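You operate a simulated robot arm through the tools that you are given. There is no shell and no other tool.

You run a simulated robot arm. Do the job below in one go: nothing can be reset, and whatever is moved stays where it is left.

JOB
Put things in order on the top of the grey table. At the end: the blue screwdriver stands where the teal three metre label clip (marked "3 m") stood; the teal three metre label clip stands where the yellow label clip (marked "GATE") stood; the yellow label clip stands where the teal seven metre label clip (marked "7 m") stood; the teal seven metre label clip stands on top of the brown lobby carton; whatever was shut is shut again. Leave all else as you found it, and nothing knocked over.

It is judged by the outcome, as a careful person would: the job done as asked, and still so three seconds after it is handed in. It fails if anything else is knocked over, pushed out of place, dropped, spilled or broken.

ROBOT AND FRAMES
A 6-joint arm with a two-finger gripper, fixed in place. Base frame: the origin is at the foot of the arm, x ahead of it, y to its left, z up; the work surface is at about z = 0. Readings come in mm, rad, newtons and seconds.
With the tool pointing down near the work surface it reaches from about 240 to 620 mm from the base axis. Its first joint turns from -1.152 to 1.152 rad. Payload 1.37 kg.
Tool frame: the origin (TCP) lies between the finger pads and is the grasp point; the fingertips stand 22 mm ahead of it; z points along the fingers, y is the line along which they close. The gripper opens to 92 mm; its body begins 65 mm behind the TCP.
Orientation is told as [roll, pitch, yaw] about the base's x, y, z axes, in that order, counted from this pose: with the fingers straight down and closing along the base's y, the tool's x points along the base's -x, its y along +y and its z along -z.

CONTROLS
- The arm moves only by the tool step_arm. Its argument "increments" is a list of rows, each a list of 7 numbers: the turn, a rotation vector about the base's x, y, z in rad, then the shift along the base's x, y, z in mm, then the finger opening in mm, from 0 to 92. In form: [[rx, ry, rz, dx, dy, dz, grip], ...]. A call has 1 to 20 rows; each row is the pose to reach, as a shift and turn from the pose commanded when the call began. Rows are played at 5 a second. More than 50 mm and 0.15 rad between two rows, or a gripper value outside its range, and nothing of the call is played. A pose out of reach is approached as far as the arm can. The call stops where the force on the tool passes 40 N (or 10 N more than at its start, if that is more) or the arm is blocked; 0.2 s more then pass. Each finger travels about 59.9 mm/s and halts on what it meets, pressing with about 26 N; the grip force reading is that of the motor and also rises with nothing between the fingers. The clock runs only during rows and for 0.2 s after the last one: add rows that repeat a pose to give the fingers time. It gives the time, the measured TCP pose, the force on the tool (base axes), the opening and the grip force at its end, in the units of the frame above (readings bear some noise), with the torque about the TCP (base axes, N m) and any sound that the robot's microphone picked up.
- Cameras (640 x 400 px; columns grow to the right, rows downward): "scene" is fixed at [20.8, -434.8, 572.2]; the picture's right is [0.85, -0.52, 0.00], its down [-0.33, -0.54, -0.77] and it looks along [0.40, 0.66, -0.63] (base axes); focal length 311 px, centre (320, 200). "wrist" rides on the gripper at [71, 19, -102] in the tool frame; the picture's right is [-0.26, 0.97, 0.00], its down [-0.75, -0.20, -0.62] and it looks along [-0.60, -0.16, 0.78] (tool axes); focal length 280 px, centre (320, 200). There is no depth. A picture from a camera that has moved, and an enlarged one, comes with that camera's place and axes in the base frame and with its lens. The place of the scene camera against the robot may be out by one fixed shift of up to 12 mm in any direction.
- camera(camera): a new picture of that camera. The clock stands still meanwhile.
- inspect(camera, box): a new picture of the part [left, top, right, bottom] of that camera's present view, enlarged. The clock stands still meanwhile.
- sign_off(): hands the job in; it is judged then, once.

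Nothing tells you positions but the pictures and the camera data. Unless the task says otherwise, let go and move clear before handing in.

The tools are called after ">>>" by a JSON object that holds its "api" and its "payload". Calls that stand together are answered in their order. step_arm: Moves the arm, as the interface text tells. Its arguments: {"type":"object","properties":{"increments":{"type":"array","items":{"type":"array","items":{"type":"number"}}}},"required":["increments"]} The other tools are called the same way: camera (camera) takes a picture; inspect (camera, box) takes an enlarged picture of a part of a camera's view; sign_off () hands the job in.

At the start:

```text
t: 0.0
eef_pos: [353.5, 32.4, 312.6]
orientation: [-0.001, 0.0, -0.001]
ft_force: [0.0, 0.4, 0.3]
torque: [-0.01, 0.0, 0.05]
opening: 92.0
finger_force: 0.0
```

scene: 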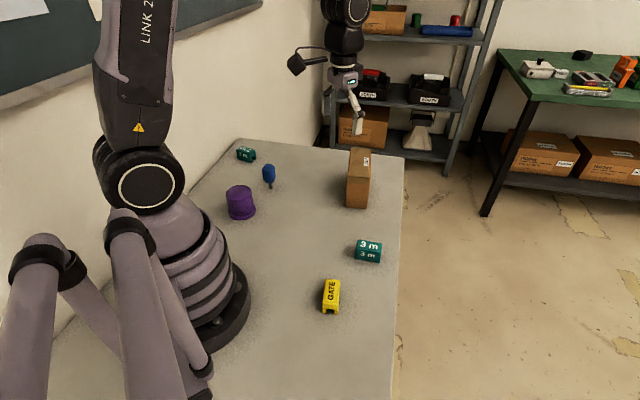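
wrist: 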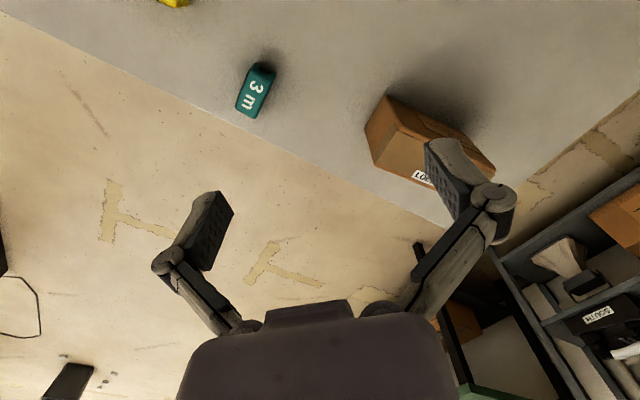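

I see a grey table with a yellow GATE clip, a teal 3 m clip, a brown carton, a purple round pot, a blue screwdriver standing upright, and a second teal clip (probably 7 m). I'll look at each more closely before moving.

>>> {"api": "inspect", "payload": {"camera": "scene", "box": [210, 130, 310, 230]}}

>>> {"api": "inspect", "payload": {"camera": "scene", "box": [320, 130, 420, 220]}}

>>> {"api": "inspect", "payload": {"camera": "scene", "box": [300, 225, 400, 325]}}

>>> {"api": "inspect", "payload": {"camera": "wrist", "box": [140, 0, 520, 240]}}

```text
4.00 times, centred on (260, 180) of scene
camera zoom: at [20.8, -434.8, 572.2], right [0.85, -0.52, 0.0], down [-0.33, -0.54, -0.77], along [0.4, 0.66, -0.63], focal length 1245 px, centre (560, 280)
```

zoom: 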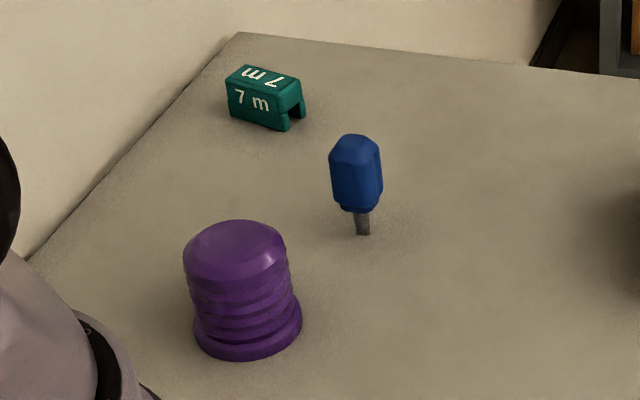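

```text
4.44 times, centred on (370, 175) of scene
camera zoom: at [20.8, -434.8, 572.2], right [0.85, -0.52, 0.0], down [-0.33, -0.54, -0.77], along [0.4, 0.66, -0.63], focal length 1384 px, centre (98, 311)
```

zoom: 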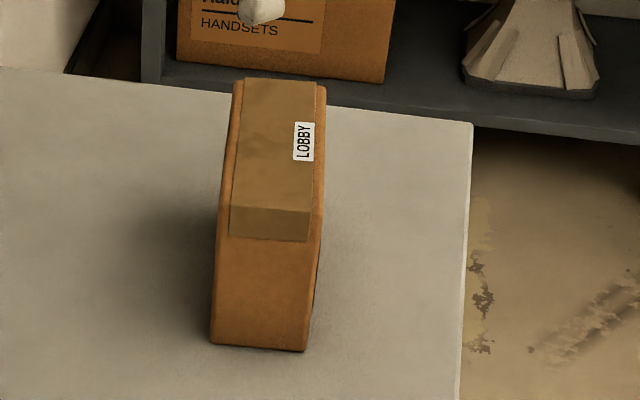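

```text
4.00 times, centred on (350, 275) of scene
camera zoom: at [20.8, -434.8, 572.2], right [0.85, -0.52, 0.0], down [-0.33, -0.54, -0.77], along [0.4, 0.66, -0.63], focal length 1245 px, centre (200, -100)
```

zoom: 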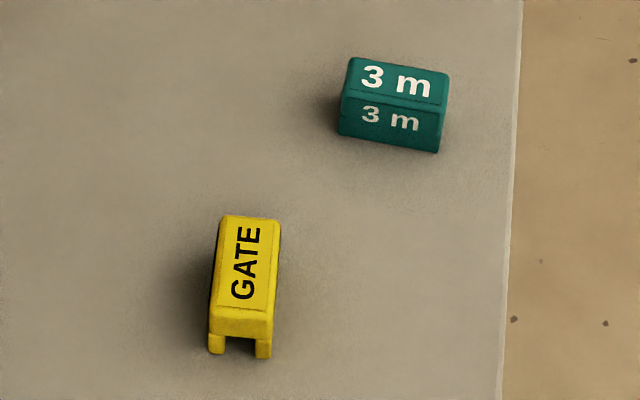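

```text
1.67 times, centred on (330, 120) of wrist
camera zoom: at [280.7, 51.3, 414.4], right [0.26, 0.97, 0.0], down [0.75, -0.2, 0.62], along [0.6, -0.16, -0.78], focal length 467 px, centre (303, 333)
```

zoom: 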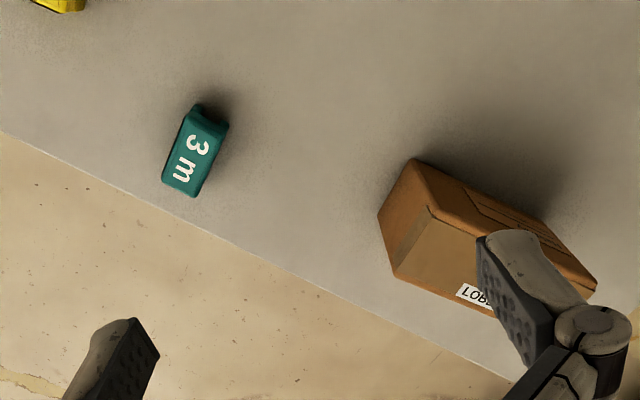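

The clips measure about 58 x 31 x 33 mm. From the scene camera I place GATE near (232,-135), 3 m near (371,-79), 7 m near (285,483), the screwdriver near (286,286) and the carton top near (494,129). The scene camera may be offset, so I'll survey with the wrist camera, left side first.

>>> {"api": "step_arm", "payload": {"increments": [[0, 0, 0.15, -10, 12, 2, 92], [0, 0, 0.3, -20, 24, 4, 92], [0, 0, 0.45, -30, 36, 6, 92], [0, 0, 0.6, -40, 48, 8, 92], [0, 0, 0.75, -50, 60, 10, 92], [0, 0, 0.9, -60, 72, 12, 92], [0, 0, 1.05, -70, 84, 14, 92], [0, 0, 1.2, -80, 96, 16, 92], [0, 0, 1.35, -90, 108, 18, 92], [0, 0, 1.5, -100, 118, 20, 92], [0, 0, 1.5, -100, 118, 20, 92]]}}

>>> {"api": "camera", "payload": {"camera": "wrist"}}

>>> {"api": "camera", "payload": {"camera": "scene"}}

```text
t: 2.4
eef_pos: [251.6, 150.6, 332.0]
orientation: [0.0, 0.0, 1.501]
ft_force: [0.0, -0.1, -0.9]
torque: [0.0, 0.0, 0.02]
opening: 91.9
finger_force: 0.1
```

```text
taken
camera wrist: at [227.3, 81.7, 434.6], right [-0.94, 0.33, 0.0], down [0.26, 0.74, 0.62], along [0.2, 0.59, -0.78], focal length 280 px, centre (320, 200)
```

wrist: 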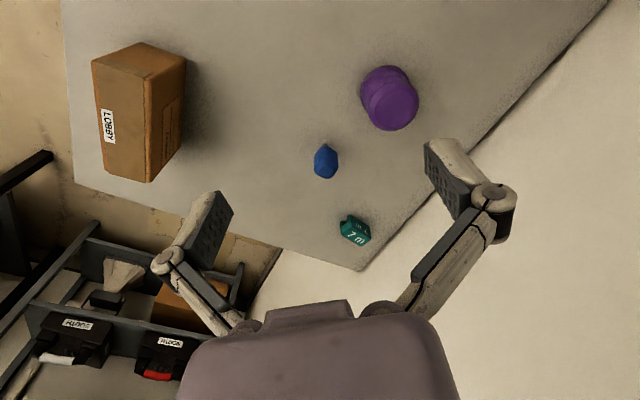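

```text
taken
```

scene: 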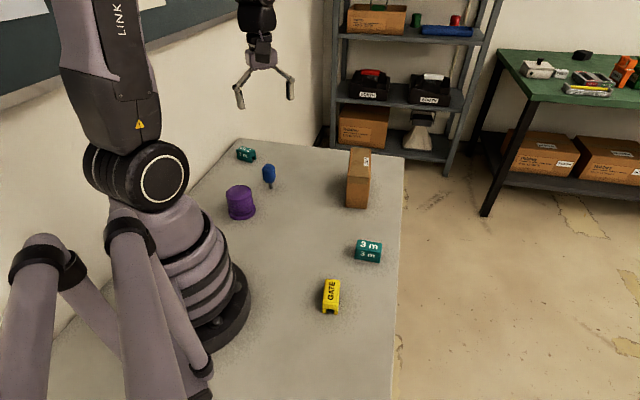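

All six objects are visible from here, and the 7 m clip sits close to the back-left corner by the wall. I'll zoom in on the individual objects to locate them precisely.

>>> {"api": "inspect", "payload": {"camera": "wrist", "box": [290, 130, 410, 280]}}

>>> {"api": "inspect", "payload": {"camera": "wrist", "box": [70, 20, 220, 200]}}

>>> {"api": "inspect", "payload": {"camera": "wrist", "box": [300, 40, 460, 190]}}

>>> {"api": "inspect", "payload": {"camera": "scene", "box": [225, 135, 295, 195]}}

```text
2.67 times, centred on (350, 205) of wrist
camera zoom: at [227.3, 81.7, 434.6], right [-0.94, 0.33, 0.0], down [0.26, 0.74, 0.62], along [0.2, 0.59, -0.78], focal length 748 px, centre (240, 187)
```

zoom: 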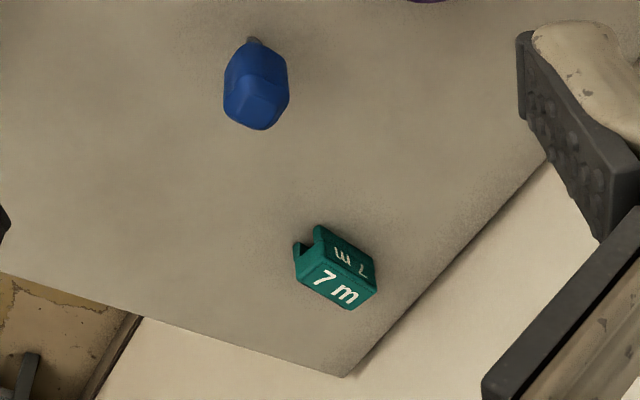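

```text
2.22 times, centred on (145, 110) of wrist
camera zoom: at [227.3, 81.7, 434.6], right [-0.94, 0.33, 0.0], down [0.26, 0.74, 0.62], along [0.2, 0.59, -0.78], focal length 623 px, centre (709, 400)
```

zoom: 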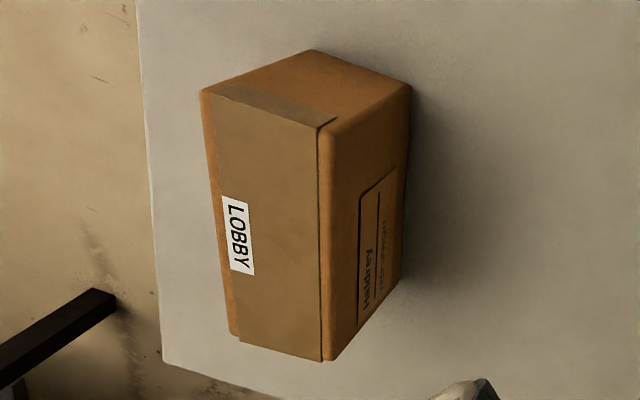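

```text
2.67 times, centred on (380, 115) of wrist
camera zoom: at [227.3, 81.7, 434.6], right [-0.94, 0.33, 0.0], down [0.26, 0.74, 0.62], along [0.2, 0.59, -0.78], focal length 748 px, centre (160, 427)
```

zoom: 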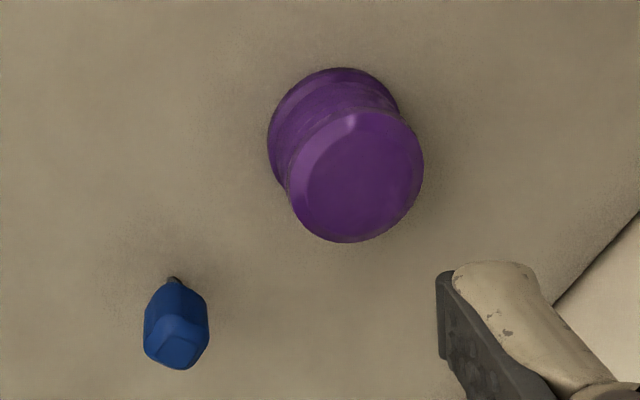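

```text
6.67 times, centred on (260, 165) of scene
camera zoom: at [20.8, -434.8, 572.2], right [0.85, -0.52, 0.0], down [-0.33, -0.54, -0.77], along [0.4, 0.66, -0.63], focal length 2075 px, centre (720, 433)
```

zoom: 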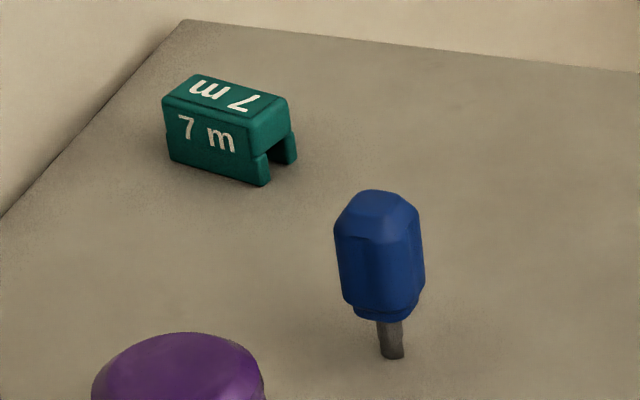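

The wrist view puts the 7 m clip near (293,495), about 90 mm from the wall, with its long axis at roughly 122°. The carton top centre is near (504,143) at z≈108. I'll hover above the 7 m clip with the camera side turned away from the wall and look again.

>>> {"api": "step_arm", "payload": {"increments": [[0, 0, 0.063, 4, 34, -10, 92], [0, 0, 0.126, 8, 68, -20, 92], [0, 0, 0.189, 12, 102, -30, 92], [0, 0, 0.252, 16, 136, -40, 92], [0, 0, 0.315, 20, 170, -55, 92], [0, 0, 0.378, 24, 204, -70, 92], [0, 0, 0.441, 28, 238, -90, 92], [0, 0, 0.504, 32, 272, -110, 92], [0, 0, 0.567, 37, 306, -135, 92], [0, 0, 0.63, 41, 340, -160, 92], [0, 0, 0.63, 41, 340, -160, 92]]}}

>>> {"api": "camera", "payload": {"camera": "wrist"}}

>>> {"api": "camera", "payload": {"camera": "scene"}}

```text
t: 4.8
eef_pos: [295.2, 490.2, 173.4]
orientation: [0.001, -0.001, 2.132]
ft_force: [-0.4, 0.0, -0.4]
torque: [-0.01, -0.03, -0.02]
opening: 91.9
finger_force: 0.1
```

```text
taken
camera wrist: at [315.3, 419.9, 275.8], right [-0.96, -0.29, 0.0], down [-0.23, 0.75, 0.62], along [-0.18, 0.6, -0.78], focal length 280 px, centre (320, 200)
```

wrist: 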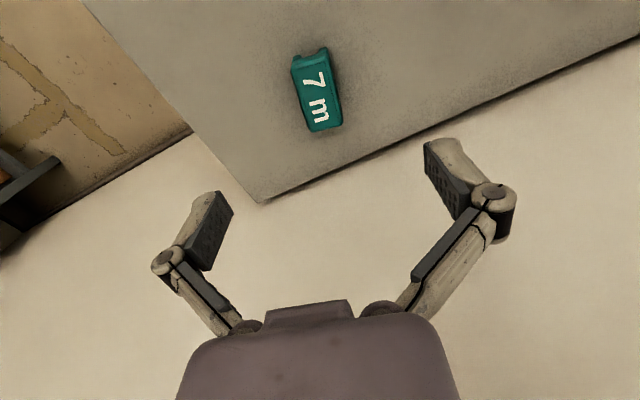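

```text
taken
```

scene: 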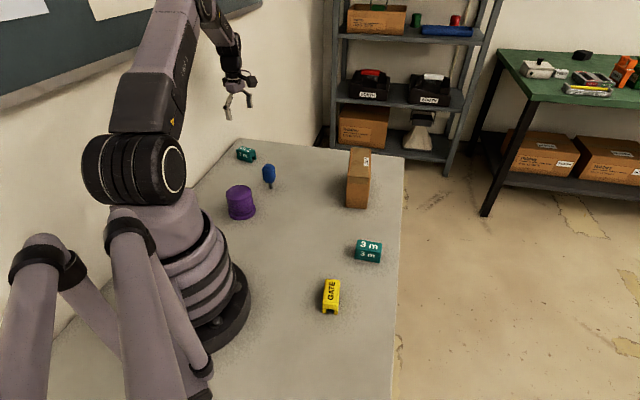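

>>> {"api": "inspect", "payload": {"camera": "wrist", "box": [250, 30, 380, 150]}}

```text
3.33 times, centred on (315, 90) of wrist
camera zoom: at [315.3, 419.9, 275.8], right [-0.96, -0.29, 0.0], down [-0.23, 0.75, 0.62], along [-0.18, 0.6, -0.78], focal length 935 px, centre (337, 567)
```

zoom: 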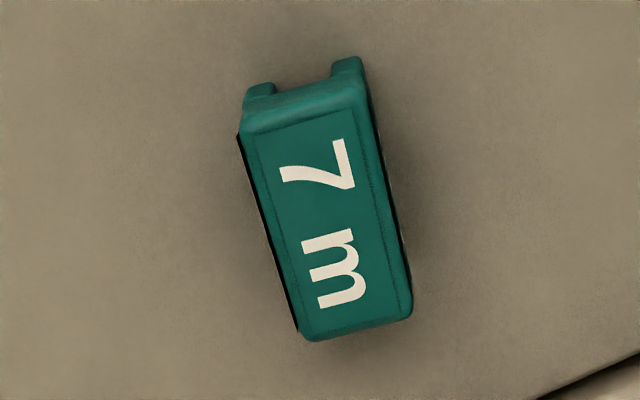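

The 7 m clip's centre works out at (293,497) with its long axis at 120.8°. I'll line up and descend in two stages.

>>> {"api": "step_arm", "payload": {"increments": [[0, 0, -0.024, -1.5, 6.6, -30, 92], [0, 0, -0.024, -1.5, 6.6, -60, 92], [0, 0, -0.024, -1.5, 6.6, -90, 92], [0, 0, -0.024, -1.5, 6.6, -105, 92], [0, 0, -0.024, -1.5, 6.6, -105, 92]]}}

>>> {"api": "camera", "payload": {"camera": "wrist"}}

>>> {"api": "camera", "payload": {"camera": "scene"}}

```text
t: 6.0
eef_pos: [292.4, 496.9, 69.2]
orientation: [0.0, 0.001, 2.107]
ft_force: [0.0, 0.5, -0.3]
torque: [0.01, -0.02, 0.0]
opening: 92.0
finger_force: 0.1
```

```text
taken
camera wrist: at [310.9, 426.1, 171.2], right [-0.96, -0.27, 0.0], down [-0.21, 0.75, 0.63], along [-0.17, 0.6, -0.78], focal length 280 px, centre (320, 200)
```

wrist: 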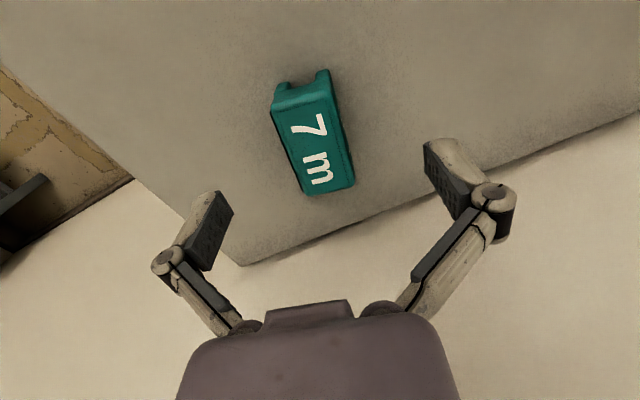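

```text
taken
```

scene: 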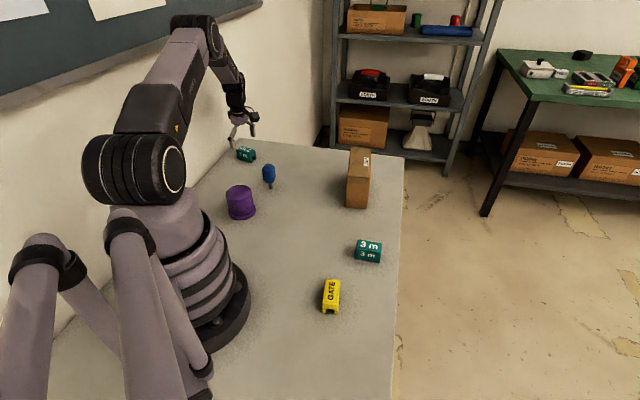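

The clip is centred between the fingers, so I'll go down to grasp height (TCP at about 28 mm) and close.

>>> {"api": "step_arm", "payload": {"increments": [[0, 0, 0, 0, 0, -15, 92], [0, 0, 0, 0, 0, -30, 92], [0, 0, 0, 0, 0, -40, 92], [0, 0, 0, 0, 0, -40, 92]]}}

>>> {"api": "step_arm", "payload": {"increments": [[0, 0, 0, 0, 0, 0, 60], [0, 0, 0, 0, 0, 0, 40], [0, 0, 0, 0, 0, 0, 20], [0, 0, 0, 0, 0, 0, 20], [0, 0, 0, 0, 0, 0, 20], [0, 0, 0, 0, 0, 0, 20]]}}

>>> {"api": "camera", "payload": {"camera": "wrist"}}

```text
t: 7.0
eef_pos: [292.5, 497.4, 27.4]
orientation: [0.0, 0.0, 2.107]
ft_force: [-0.7, -1.0, -0.2]
torque: [-0.02, 0.02, 0.0]
opening: 92.1
finger_force: 0.1
```

```text
t: 8.4
eef_pos: [292.6, 497.3, 27.9]
orientation: [0.0, -0.001, 2.108]
ft_force: [-0.4, -1.3, 2.6]
torque: [0.0, 0.01, 0.04]
opening: 31.0
finger_force: 25.9
```

```text
taken
camera wrist: at [310.6, 426.4, 129.8], right [-0.96, -0.27, 0.0], down [-0.21, 0.75, 0.63], along [-0.17, 0.6, -0.78], focal length 280 px, centre (320, 200)
```

wrist: 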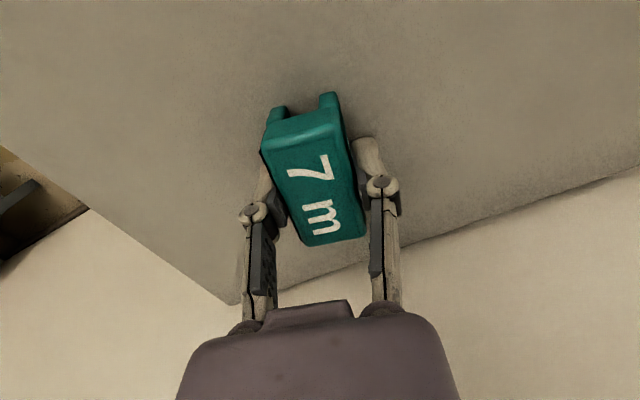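

The clip is gripped at 31.0 mm opening with a firm force. I'll lift it high, carry it over to the carton while turning to line up with the carton's long axis, and look again there.

>>> {"api": "step_arm", "payload": {"increments": [[0, 0, 0, 0, 0, 10, 20], [0, 0, 0, 0, 0, 40, 20], [0, 0, 0, 0, 0, 80, 20], [0, 0, 0, 0, 0, 120, 20], [0, 0, 0, 0, 0, 160, 20], [0, 0, 0, 0, 0, 190, 20], [0, 0, 0, 0, 0, 190, 20]]}}

>>> {"api": "camera", "payload": {"camera": "wrist"}}

```text
t: 10.0
eef_pos: [291.8, 497.9, 217.5]
orientation: [0.0, 0.0, 2.106]
ft_force: [-0.4, 0.7, -0.6]
torque: [0.0, -0.04, 0.01]
opening: 31.3
finger_force: 26.0
```

```text
taken
camera wrist: at [310.4, 427.0, 319.6], right [-0.96, -0.27, 0.0], down [-0.21, 0.75, 0.62], along [-0.17, 0.6, -0.78], focal length 280 px, centre (320, 200)
```

wrist: 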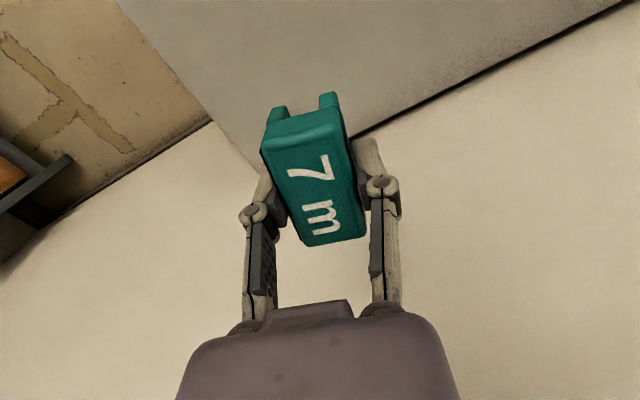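

The clip lifted cleanly. Now I'll carry it toward the carton at height.

>>> {"api": "step_arm", "payload": {"increments": [[0, 0, -0.1, 14, -31, 2, 20], [0, 0, -0.2, 28, -62, 4, 20], [0, 0, -0.3, 42, -93, 6, 20], [0, 0, -0.4, 56, -124, 8, 20], [0, 0, -0.5, 70, -155, 10, 20], [0, 0, -0.6, 84, -186, 12, 20], [0, 0, -0.7, 98, -217, 14, 20], [0, 0, -0.8, 112, -248, 16, 20], [0, 0, -0.9, 126, -279, 18, 20], [0, 0, -1.0, 140, -310, 20, 20], [0, 0, -1.1, 150, -345, 22, 20], [0, 0, -1.238, 158, -380, 24, 20], [0, 0, -1.238, 158, -410, 24, 20], [0, 0, -1.238, 158, -410, 24, 20]]}}

>>> {"api": "camera", "payload": {"camera": "wrist"}}

>>> {"api": "camera", "payload": {"camera": "scene"}}

```text
t: 13.0
eef_pos: [450.6, 84.8, 240.8]
orientation: [0.002, 0.0, 0.868]
ft_force: [-0.6, 0.1, 0.0]
torque: [0.01, 0.01, 0.01]
opening: 30.8
finger_force: 26.2
```

```text
taken
camera wrist: at [389.4, 43.3, 344.0], right [-0.57, 0.82, 0.0], down [0.64, 0.44, 0.62], along [0.52, 0.35, -0.78], focal length 280 px, centre (320, 200)
```

wrist: 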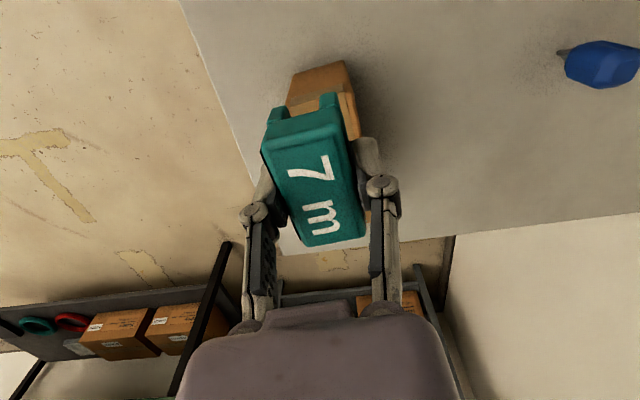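

```text
taken
```

scene: 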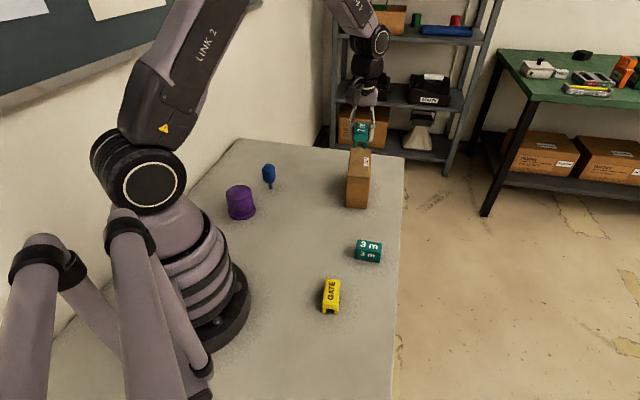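

The held clip hides the carton, so I'll sidestep to get a clear look at its top before placing.

>>> {"api": "step_arm", "payload": {"increments": [[0, 0, 0, -3, 40, 0, 20], [0, 0, 0, -8, 85, 0, 20], [0, 0, 0, -12, 130, 0, 20], [0, 0, 0, -15, 169, 0, 20], [0, 0, 0, -15, 169, 0, 20]]}}

>>> {"api": "camera", "payload": {"camera": "wrist"}}

>>> {"api": "inspect", "payload": {"camera": "wrist", "box": [70, 20, 260, 160]}}

```text
t: 14.2
eef_pos: [434.0, 256.3, 240.9]
orientation: [0.0, 0.0, 0.869]
ft_force: [0.3, 0.4, -0.5]
torque: [-0.02, 0.0, -0.02]
opening: 31.1
finger_force: 25.4
```

```text
taken
camera wrist: at [373.6, 215.5, 343.7], right [-0.57, 0.82, 0.0], down [0.64, 0.44, 0.62], along [0.52, 0.35, -0.78], focal length 280 px, centre (320, 200)
```

wrist: 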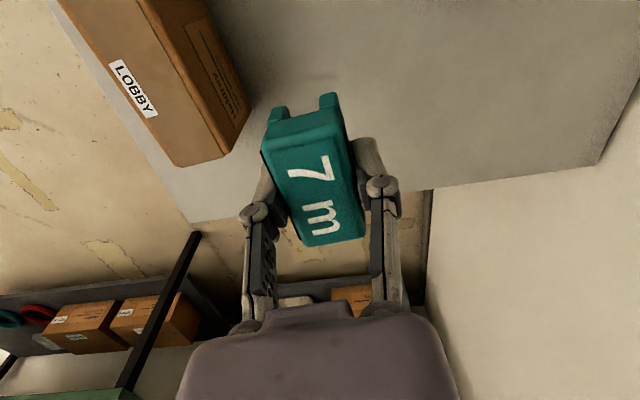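

```text
2.86 times, centred on (165, 90) of wrist
camera zoom: at [373.6, 215.5, 343.7], right [-0.57, 0.82, 0.0], down [0.64, 0.44, 0.62], along [0.52, 0.35, -0.78], focal length 801 px, centre (763, 514)
```

zoom: 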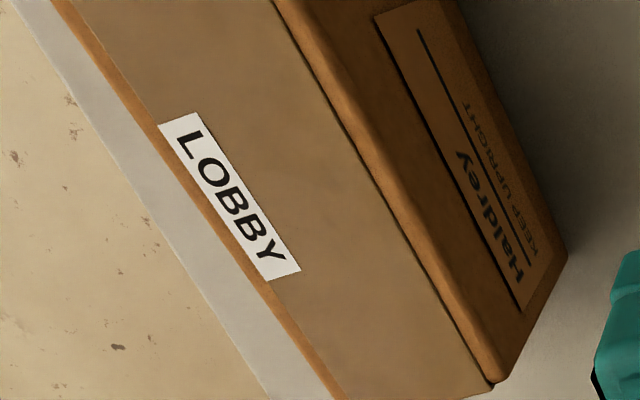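

The carton top is about 53 x 150 mm, centred at (504,142) with its long axis near 51° and its top at z≈110. I'll move over its centre and come down partway.

>>> {"api": "step_arm", "payload": {"increments": [[0, 0, 0.005, 17, -28, 0, 20], [0, 0, 0.01, 34, -57, 0, 20], [0, 0, 0.01, 51, -85, 0, 20], [0, 0, 0.01, 68.5, -113.5, 0, 20], [0, 0, 0.01, 68.5, -113.5, -30, 20], [0, 0, 0.01, 68.5, -113.5, -60, 20], [0, 0, 0.01, 68.5, -113.5, -85, 20], [0, 0, 0.01, 68.5, -113.5, -85, 20]]}}

>>> {"api": "camera", "payload": {"camera": "wrist"}}

>>> {"api": "inspect", "payload": {"camera": "scene", "box": [310, 90, 430, 220]}}

```text
t: 16.0
eef_pos: [503.8, 142.2, 157.6]
orientation: [-0.001, -0.002, 0.878]
ft_force: [-0.8, 0.1, -0.2]
torque: [0.03, -0.01, -0.04]
opening: 30.9
finger_force: 25.7
```

```text
taken
camera wrist: at [442.8, 99.4, 259.1], right [-0.58, 0.82, 0.0], down [0.64, 0.45, 0.63], along [0.51, 0.36, -0.78], focal length 280 px, centre (320, 200)
```

wrist: 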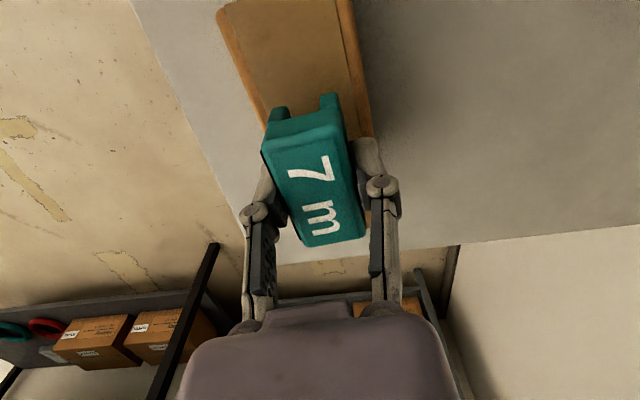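

```text
3.08 times, centred on (370, 155) of scene
camera zoom: at [20.8, -434.8, 572.2], right [0.85, -0.52, 0.0], down [-0.33, -0.54, -0.77], along [0.4, 0.66, -0.63], focal length 958 px, centre (166, 338)
```

zoom: 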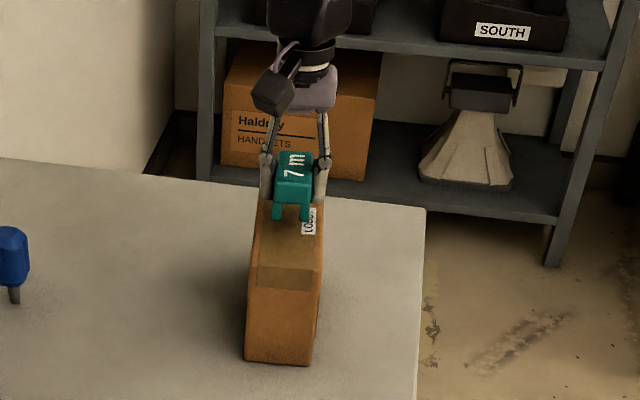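

The clip is centred over the carton's midline. I'll lower it in small steps, watching for contact.

>>> {"api": "step_arm", "payload": {"increments": [[0, 0, 0, 0, 0, -6, 20], [0, 0, 0, 0, 0, -12, 20], [0, 0, 0, 0, 0, -14, 20], [0, 0, 0, 0, 0, -14, 20]]}}

>>> {"api": "inspect", "payload": {"camera": "scene", "box": [335, 120, 395, 180]}}

```text
t: 17.0
eef_pos: [502.8, 141.1, 142.7]
orientation: [0.002, -0.001, 0.876]
ft_force: [-0.2, 0.0, -0.3]
torque: [0.02, 0.01, 0.0]
opening: 31.1
finger_force: 26.3
```

```text
6.67 times, centred on (365, 150) of scene
camera zoom: at [20.8, -434.8, 572.2], right [0.85, -0.52, 0.0], down [-0.33, -0.54, -0.77], along [0.4, 0.66, -0.63], focal length 2075 px, centre (20, 533)
```

zoom: 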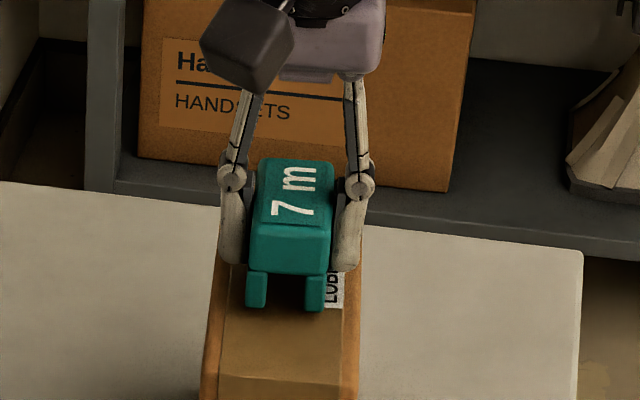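

>>> {"api": "step_arm", "payload": {"increments": [[0, 0, 0, 0, 0, -1, 20], [0, 0, 0, 0, 0, -2, 20], [0, 0, 0, 0, 0, -3, 20], [0, 0, 0, 0, 0, -3, 20]]}}

```text
t: 18.0
eef_pos: [504.5, 142.2, 140.4]
orientation: [0.0, 0.0, 0.877]
ft_force: [-0.2, -0.4, -0.2]
torque: [0.01, -0.03, 0.01]
opening: 31.1
finger_force: 25.8
```

The clip shows no contact at z≈140, so I'll keep going down gently.

>>> {"api": "step_arm", "payload": {"increments": [[0, 0, 0, 0, 0, -0.7, 20], [0, 0, 0, 0, 0, -1.4, 20], [0, 0, 0, 0, 0, -2, 20], [0, 0, 0, 0, 0, -2, 20]]}}

```text
t: 19.0
eef_pos: [503.5, 142.0, 137.9]
orientation: [0.0, -0.003, 0.879]
ft_force: [0.7, 1.5, 5.1]
torque: [-0.08, 0.04, 0.01]
opening: 30.8
finger_force: 25.9
```

I have contact at about 5 N, which puts the carton top near z=110. I'll release slowly and lift straight up.

>>> {"api": "step_arm", "payload": {"increments": [[0, 0, 0, 0, 0, 0, 34], [0, 0, 0, 0, 0, 0, 40], [0, 0, 0, 0, 0, 0, 52], [0, 0, 0, 0, 0, 0, 60], [0, 0, 0, 0, 0, 0, 60]]}}

>>> {"api": "inspect", "payload": {"camera": "scene", "box": [335, 120, 395, 180]}}

```text
t: 20.2
eef_pos: [503.7, 141.5, 136.1]
orientation: [-0.001, 0.0, 0.878]
ft_force: [-0.3, 0.1, 0.5]
torque: [0.0, -0.03, -0.01]
opening: 60.0
finger_force: 0.0
```

```text
6.67 times, centred on (365, 150) of scene
camera zoom: at [20.8, -434.8, 572.2], right [0.85, -0.52, 0.0], down [-0.33, -0.54, -0.77], along [0.4, 0.66, -0.63], focal length 2075 px, centre (20, 533)
```

zoom: 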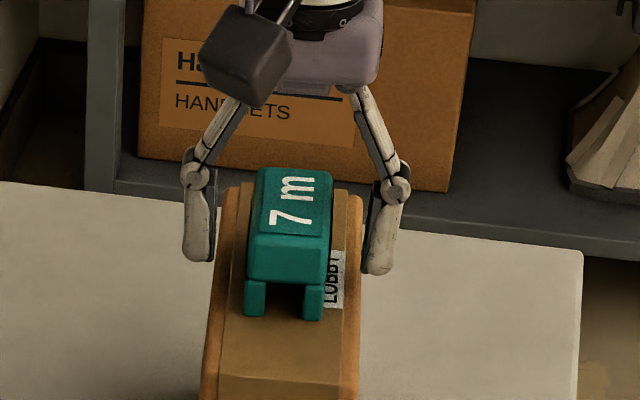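

The 7 m clip is standing on the carton. I'll lift clear and move to hover over the GATE clip.

>>> {"api": "step_arm", "payload": {"increments": [[0, 0, 0, 0, 0, 20, 60], [0, 0, 0, 0, 0, 60, 60], [0, 0, 0, 0, 0, 100, 70], [0, 0, 0.003, -30, -30, 100, 92], [0, 0, 0.007, -60, -60, 100, 92], [0, 0, 0.01, -90, -90, 100, 92], [0, 0, 0.013, -120, -120, 95, 92], [0, 0, 0.017, -150, -150, 90, 92], [0, 0, 0.02, -180, -180, 80, 92], [0, 0, 0.025, -210, -210, 70, 92], [0, 0, 0.03, -240, -240, 50, 92], [0, 0, 0.03, -266, -265, 35, 92], [0, 0, 0.03, -266, -265, 35, 92]]}}

>>> {"api": "camera", "payload": {"camera": "wrist"}}

>>> {"api": "camera", "payload": {"camera": "scene"}}

```text
t: 23.0
eef_pos: [240.6, -123.3, 174.3]
orientation: [0.0, -0.001, 0.908]
ft_force: [0.9, -0.3, -0.6]
torque: [-0.01, 0.01, 0.01]
opening: 92.2
finger_force: 0.1
```

```text
taken
camera wrist: at [180.9, -167.5, 275.8], right [-0.6, 0.8, 0.0], down [0.62, 0.47, 0.62], along [0.5, 0.37, -0.78], focal length 280 px, centre (320, 200)
```

wrist: 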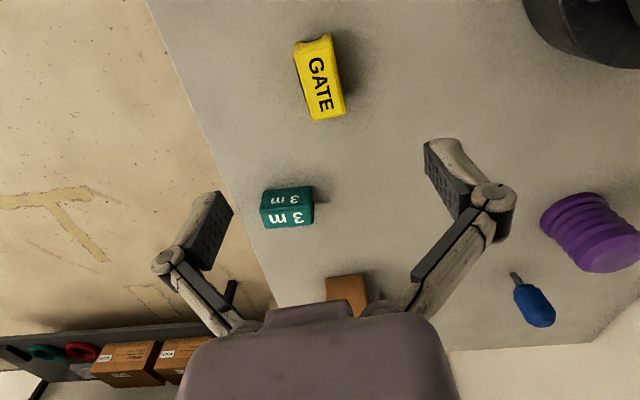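

```text
taken
```

scene: 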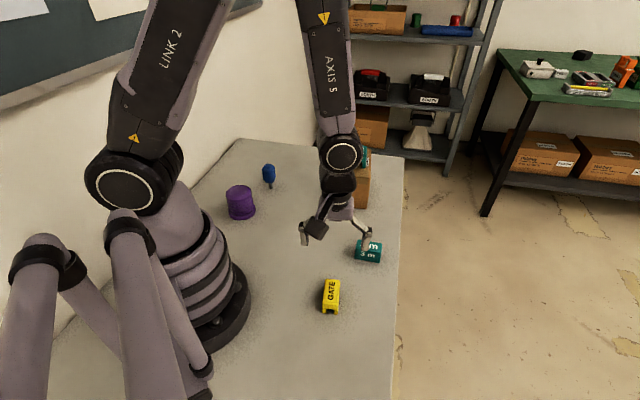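

>>> {"api": "inspect", "payload": {"camera": "wrist", "box": [250, 20, 400, 240]}}

>>> {"api": "inspect", "payload": {"camera": "wrist", "box": [265, 20, 375, 130]}}

>>> {"api": "inspect", "payload": {"camera": "wrist", "box": [240, 165, 340, 245]}}

>>> {"api": "inspect", "payload": {"camera": "wrist", "box": [490, 180, 640, 340]}}

```text
1.82 times, centred on (325, 130) of wrist
camera zoom: at [180.9, -167.5, 275.8], right [-0.6, 0.8, 0.0], down [0.62, 0.47, 0.62], along [0.5, 0.37, -0.78], focal length 510 px, centre (311, 327)
```

zoom: 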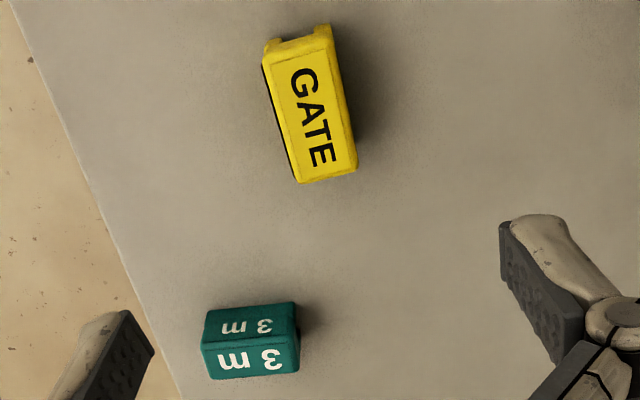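

```text
3.64 times, centred on (320, 75) of wrist
camera zoom: at [180.9, -167.5, 275.8], right [-0.6, 0.8, 0.0], down [0.62, 0.47, 0.62], along [0.5, 0.37, -0.78], focal length 1020 px, centre (320, 654)
```

zoom: 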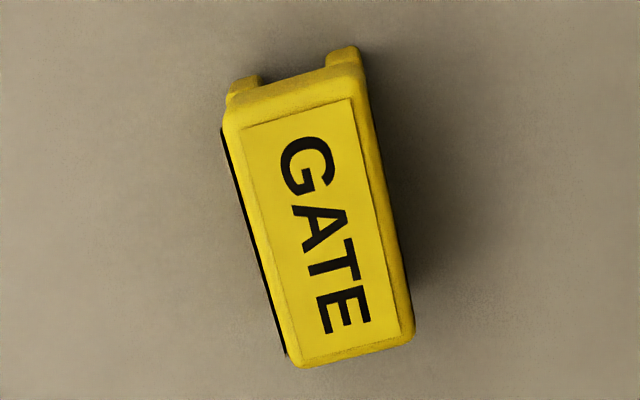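

```text
5.00 times, centred on (290, 205) of wrist
camera zoom: at [180.9, -167.5, 275.8], right [-0.6, 0.8, 0.0], down [0.62, 0.47, 0.62], along [0.5, 0.37, -0.78], focal length 1402 px, centre (470, 175)
```

zoom: 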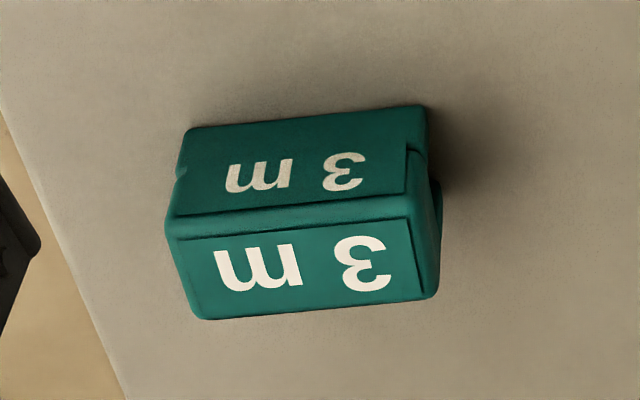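

```text
2.50 times, centred on (565, 260) of wrist
camera zoom: at [180.9, -167.5, 275.8], right [-0.6, 0.8, 0.0], down [0.62, 0.47, 0.62], along [0.5, 0.37, -0.78], focal length 701 px, centre (-292, 50)
```

zoom: 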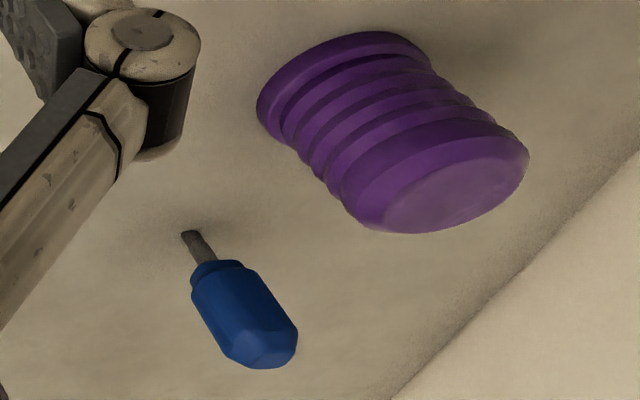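

The GATE clip's centre is at (236.6,-124) with its long axis at 52.2°. I'll align and descend partway to confirm.

>>> {"api": "step_arm", "payload": {"increments": [[0, 0, 0.003, -3, -0.8, -30, 92], [0, 0, 0.003, -3, -0.8, -60, 92], [0, 0, 0.003, -3, -0.8, -90, 92], [0, 0, 0.003, -3, -0.8, -105, 92], [0, 0, 0.003, -3, -0.8, -105, 92]]}}

>>> {"api": "camera", "payload": {"camera": "wrist"}}

>>> {"api": "inspect", "payload": {"camera": "wrist", "box": [250, 50, 380, 210]}}

```text
t: 24.2
eef_pos: [233.7, -123.1, 67.5]
orientation: [0.002, 0.0, 0.912]
ft_force: [0.1, 0.1, 0.2]
torque: [0.03, -0.01, 0.0]
opening: 92.2
finger_force: 0.0
```

```text
taken
camera wrist: at [174.8, -167.7, 168.9], right [-0.6, 0.8, 0.0], down [0.62, 0.47, 0.63], along [0.5, 0.38, -0.78], focal length 280 px, centre (320, 200)
```

wrist: 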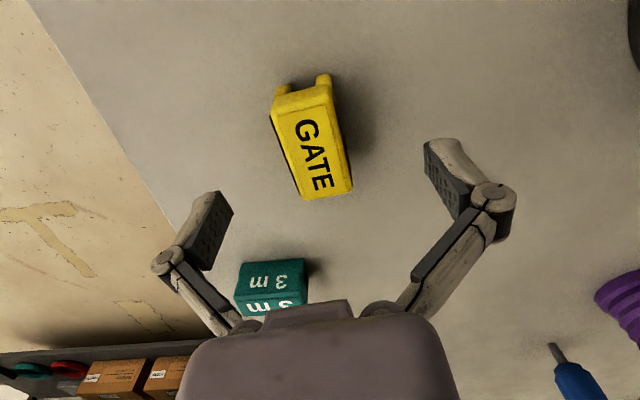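

```text
2.50 times, centred on (315, 130) of wrist
camera zoom: at [174.8, -167.7, 168.9], right [-0.6, 0.8, 0.0], down [0.62, 0.47, 0.63], along [0.5, 0.38, -0.78], focal length 701 px, centre (332, 375)
```

zoom: 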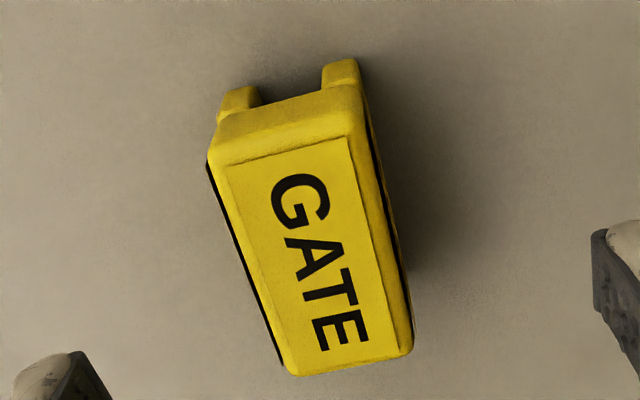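

The readings show I'm about 3 mm short in x of the clip centre. I'll correct that, descend to grasp height and close.

>>> {"api": "step_arm", "payload": {"increments": [[0, 0, 0, 3.2, 0.2, 0, 92], [0, 0, 0, 3.2, 0.2, -15, 92], [0, 0, 0, 3.2, 0.2, -30, 92], [0, 0, 0, 3.2, 0.2, -39.5, 92], [0, 0, 0, 3.2, 0.2, -39.5, 92], [0, 0, 0, 3.2, 0.2, -39.5, 92]]}}

>>> {"api": "camera", "payload": {"camera": "wrist"}}

```text
t: 25.6
eef_pos: [238.5, -123.6, 27.1]
orientation: [-0.001, 0.0, 0.912]
ft_force: [0.2, -0.3, 0.5]
torque: [0.01, -0.03, 0.01]
opening: 91.8
finger_force: 0.0
```

```text
taken
camera wrist: at [178.0, -168.2, 129.8], right [-0.6, 0.8, 0.0], down [0.62, 0.47, 0.62], along [0.5, 0.38, -0.78], focal length 280 px, centre (320, 200)
```

wrist: 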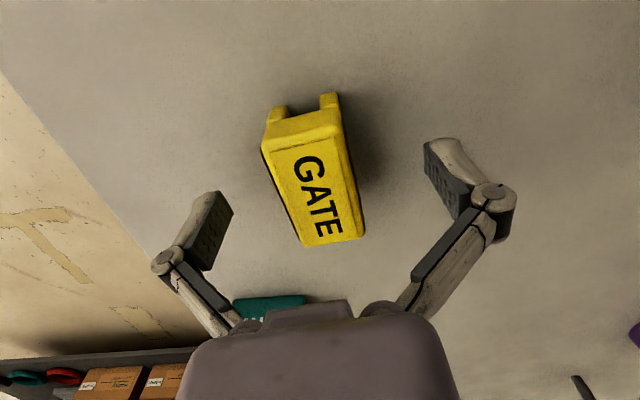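

The clip sits in the same spot between the fingers as the 7 m clip did. I'll close on it.

>>> {"api": "step_arm", "payload": {"increments": [[0, 0, 0, 0, 0, 0, 60], [0, 0, 0, 0, 0, 0, 40], [0, 0, 0, 0, 0, 0, 20], [0, 0, 0, 0, 0, 0, 20], [0, 0, 0, 0, 0, 0, 20], [0, 0, 0, 0, 0, 0, 20]]}}

>>> {"api": "camera", "payload": {"camera": "wrist"}}

```text
t: 27.0
eef_pos: [237.8, -123.5, 27.7]
orientation: [0.001, 0.001, 0.911]
ft_force: [-0.8, 0.7, 1.9]
torque: [-0.02, 0.05, 0.02]
opening: 31.1
finger_force: 25.9
```

```text
taken
camera wrist: at [178.0, -168.1, 130.0], right [-0.6, 0.8, 0.0], down [0.62, 0.47, 0.62], along [0.5, 0.38, -0.78], focal length 280 px, centre (320, 200)
```

wrist: 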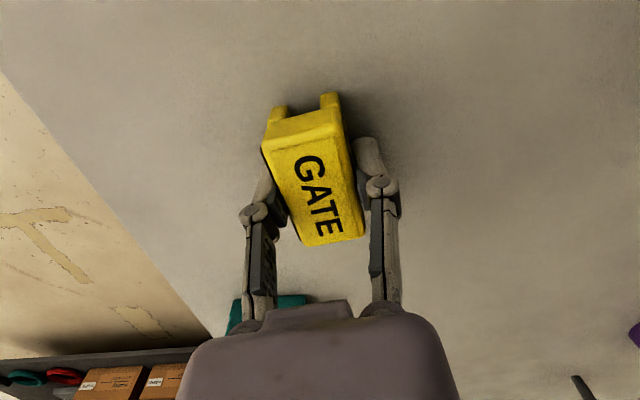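

GATE is gripped at 31.1 mm; its spot was at TCP (237.6,-123.5). I'll lift it and carry it across to where the 7 m clip stood.

>>> {"api": "step_arm", "payload": {"increments": [[0, 0, 0, 0, 0, 10, 20], [0, 0, 0, 0, 0, 45, 20], [0, 0, 0, 0, 0, 85, 20], [0, 0, 0, 0, 0, 125, 20], [0, 0, 0, 0, 0, 165, 20], [0, 0, 0, 0, 0, 195, 20], [0, 0, 0, 0, 0, 195, 20]]}}

>>> {"api": "step_arm", "payload": {"increments": [[0, 0, 0.08, 12, 40, 0, 20], [0, 0, 0.16, 24, 80, 0, 20], [0, 0, 0.24, 36, 120, 0, 20], [0, 0, 0.32, 48, 160, 0, 20], [0, 0, 0.4, 60, 200, 0, 20], [0, 0, 0.48, 68, 240, 0, 20], [0, 0, 0.56, 72, 280, 0, 20], [0, 0, 0.64, 74, 320, 0, 20], [0, 0, 0.72, 74, 360, 0, 20], [0, 0, 0.8, 72, 400, 0, 20], [0, 0, 0.88, 70, 440, 0, 20], [0, 0, 0.96, 66, 480, 0, 20], [0, 0, 1.04, 62, 520, 0, 20], [0, 0, 1.12, 58, 560, 0, 20], [0, 0, 1.195, 55, 600, 0, 20], [0, 0, 1.195, 55, 620.5, 0, 20], [0, 0, 1.195, 55, 620.5, -30, 20], [0, 0, 1.195, 55, 620.5, -60, 20], [0, 0, 1.195, 55, 620.5, -60, 20]]}}

>>> {"api": "camera", "payload": {"camera": "wrist"}}

>>> {"api": "camera", "payload": {"camera": "scene"}}

```text
t: 28.6
eef_pos: [237.2, -120.8, 225.3]
orientation: [0.0, 0.002, 0.911]
ft_force: [0.0, -0.7, -0.7]
torque: [-0.01, 0.01, 0.02]
opening: 31.0
finger_force: 26.0
```

```text
t: 32.6
eef_pos: [292.8, 497.0, 162.3]
orientation: [0.001, 0.002, 2.107]
ft_force: [0.3, 0.5, -0.5]
torque: [-0.01, -0.01, -0.02]
opening: 30.8
finger_force: 26.2
```

```text
taken
camera wrist: at [311.5, 425.4, 264.1], right [-0.96, -0.27, 0.0], down [-0.21, 0.75, 0.63], along [-0.17, 0.6, -0.78], focal length 280 px, centre (320, 200)
```

wrist: 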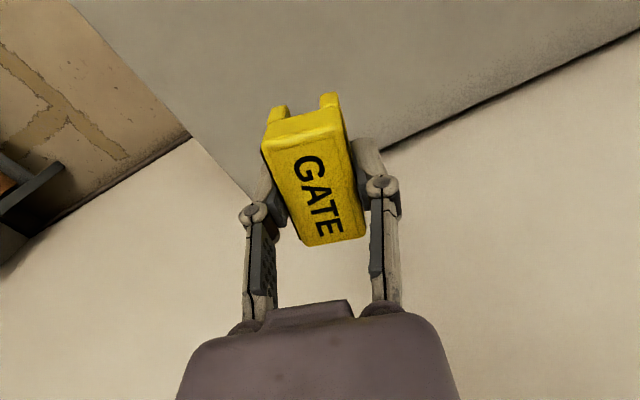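

```text
taken
```

scene: 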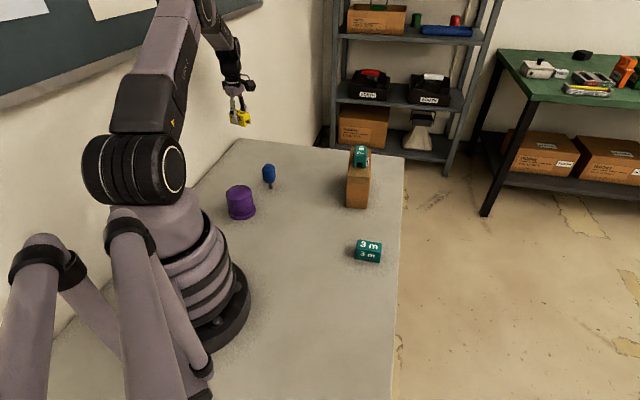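

The arm is right over the old 7 m spot. I'll lower GATE, slowing near the table.

>>> {"api": "step_arm", "payload": {"increments": [[0, 0, 0, -0.5, 0, -35, 20], [0, 0, 0, -0.5, 0, -70, 20], [0, 0, 0, -0.5, 0, -100, 20], [0, 0, 0, -0.5, 0, -120, 20], [0, 0, 0, -0.5, 0, -128, 20], [0, 0, 0, -0.5, 0, -132, 20], [0, 0, 0, -0.5, 0, -132, 20]]}}

>>> {"api": "step_arm", "payload": {"increments": [[0, 0, 0, 0, 0, -0.7, 20], [0, 0, 0, 0, 0, -1.4, 20], [0, 0, 0, 0, 0, -2, 20], [0, 0, 0, 0, 0, -2, 20]]}}

```text
t: 34.2
eef_pos: [293.2, 496.1, 30.8]
orientation: [0.001, 0.0, 2.107]
ft_force: [-0.1, 0.5, -0.4]
torque: [-0.03, -0.02, 0.0]
opening: 31.0
finger_force: 26.3
```

```text
t: 35.2
eef_pos: [292.0, 497.0, 28.3]
orientation: [-0.001, 0.0, 2.107]
ft_force: [-0.1, 0.5, -0.6]
torque: [-0.01, 0.03, -0.03]
opening: 30.8
finger_force: 26.3
```

>>> {"api": "step_arm", "payload": {"increments": [[0, 0, 0, 0, 0, -0.6, 20], [0, 0, 0, 0, 0, -1.2, 20], [0, 0, 0, 0, 0, -1.2, 20]]}}

```text
t: 36.0
eef_pos: [293.8, 496.8, 26.8]
orientation: [-0.001, -0.001, 2.108]
ft_force: [-0.3, 2.4, 1.0]
torque: [-0.06, 0.0, 0.01]
opening: 31.1
finger_force: 26.0
```

>>> {"api": "step_arm", "payload": {"increments": [[0, 0, 0, 0, 0, -0.5, 20], [0, 0, 0, 0, 0, -0.5, 20]]}}

>>> {"api": "inspect", "payload": {"camera": "scene", "box": [215, 100, 295, 180]}}

```text
t: 36.6
eef_pos: [293.4, 497.5, 28.3]
orientation: [0.0, -0.001, 2.107]
ft_force: [-1.6, -2.5, 10.7]
torque: [-0.16, 0.0, -0.02]
opening: 31.1
finger_force: 25.9
```

```text
5.00 times, centred on (255, 140) of scene
camera zoom: at [20.7, -434.8, 572.1], right [0.85, -0.52, 0.0], down [-0.33, -0.54, -0.77], along [0.4, 0.66, -0.63], focal length 1556 px, centre (645, 500)
```

zoom: 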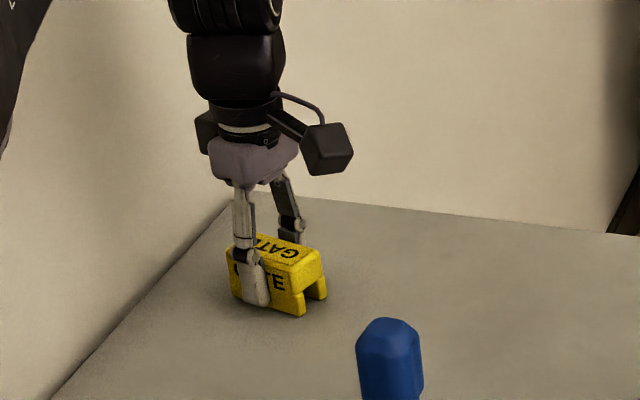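

Contact is firm at about 10 N, so GATE is standing on the table. I'll open the fingers and rise straight up.

>>> {"api": "step_arm", "payload": {"increments": [[0, 0, 0, 0, 0, 0.3, 34], [0, 0, 0, 0, 0, 0.3, 42], [0, 0, 0, 0, 0, 0.3, 60], [0, 0, 0, 0, 0, 0.3, 70], [0, 0, 0, 0, 0, 0.3, 70], [0, 0, 0, 0, 0, 25, 70], [0, 0, 0, 0, 0, 65, 70], [0, 0, 0, 0, 0, 110, 80], [0, 0, 0, 0, 0, 150, 92], [0, 0, 0, 0, 0, 150, 92]]}}

>>> {"api": "camera", "payload": {"camera": "wrist"}}

>>> {"api": "inspect", "payload": {"camera": "scene", "box": [225, 135, 295, 195]}}

```text
t: 38.8
eef_pos: [291.0, 494.1, 180.2]
orientation: [0.001, 0.001, 2.107]
ft_force: [-0.8, 0.0, -0.4]
torque: [-0.02, 0.01, -0.01]
opening: 92.1
finger_force: 0.1
```

```text
taken
camera wrist: at [309.7, 423.7, 282.4], right [-0.96, -0.27, 0.0], down [-0.21, 0.75, 0.62], along [-0.17, 0.6, -0.78], focal length 280 px, centre (320, 200)
```

wrist: 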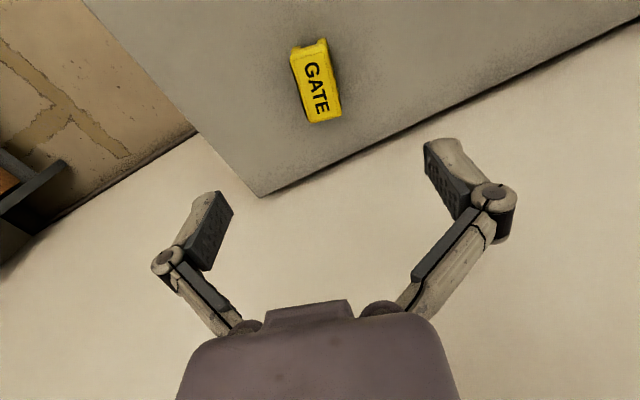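

```text
6.67 times, centred on (260, 165) of scene
camera zoom: at [20.8, -434.8, 572.2], right [0.85, -0.52, 0.0], down [-0.33, -0.54, -0.77], along [0.4, 0.66, -0.63], focal length 2075 px, centre (720, 433)
```

zoom: 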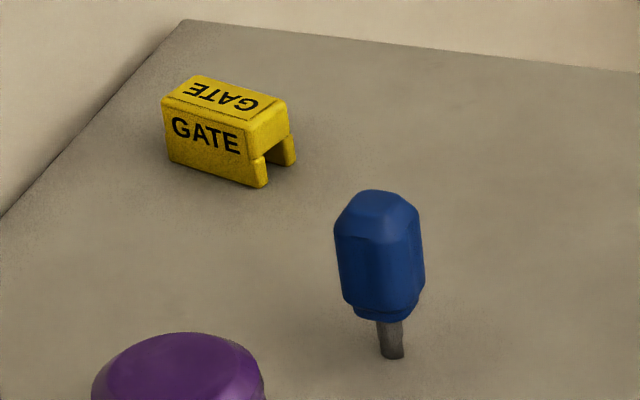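

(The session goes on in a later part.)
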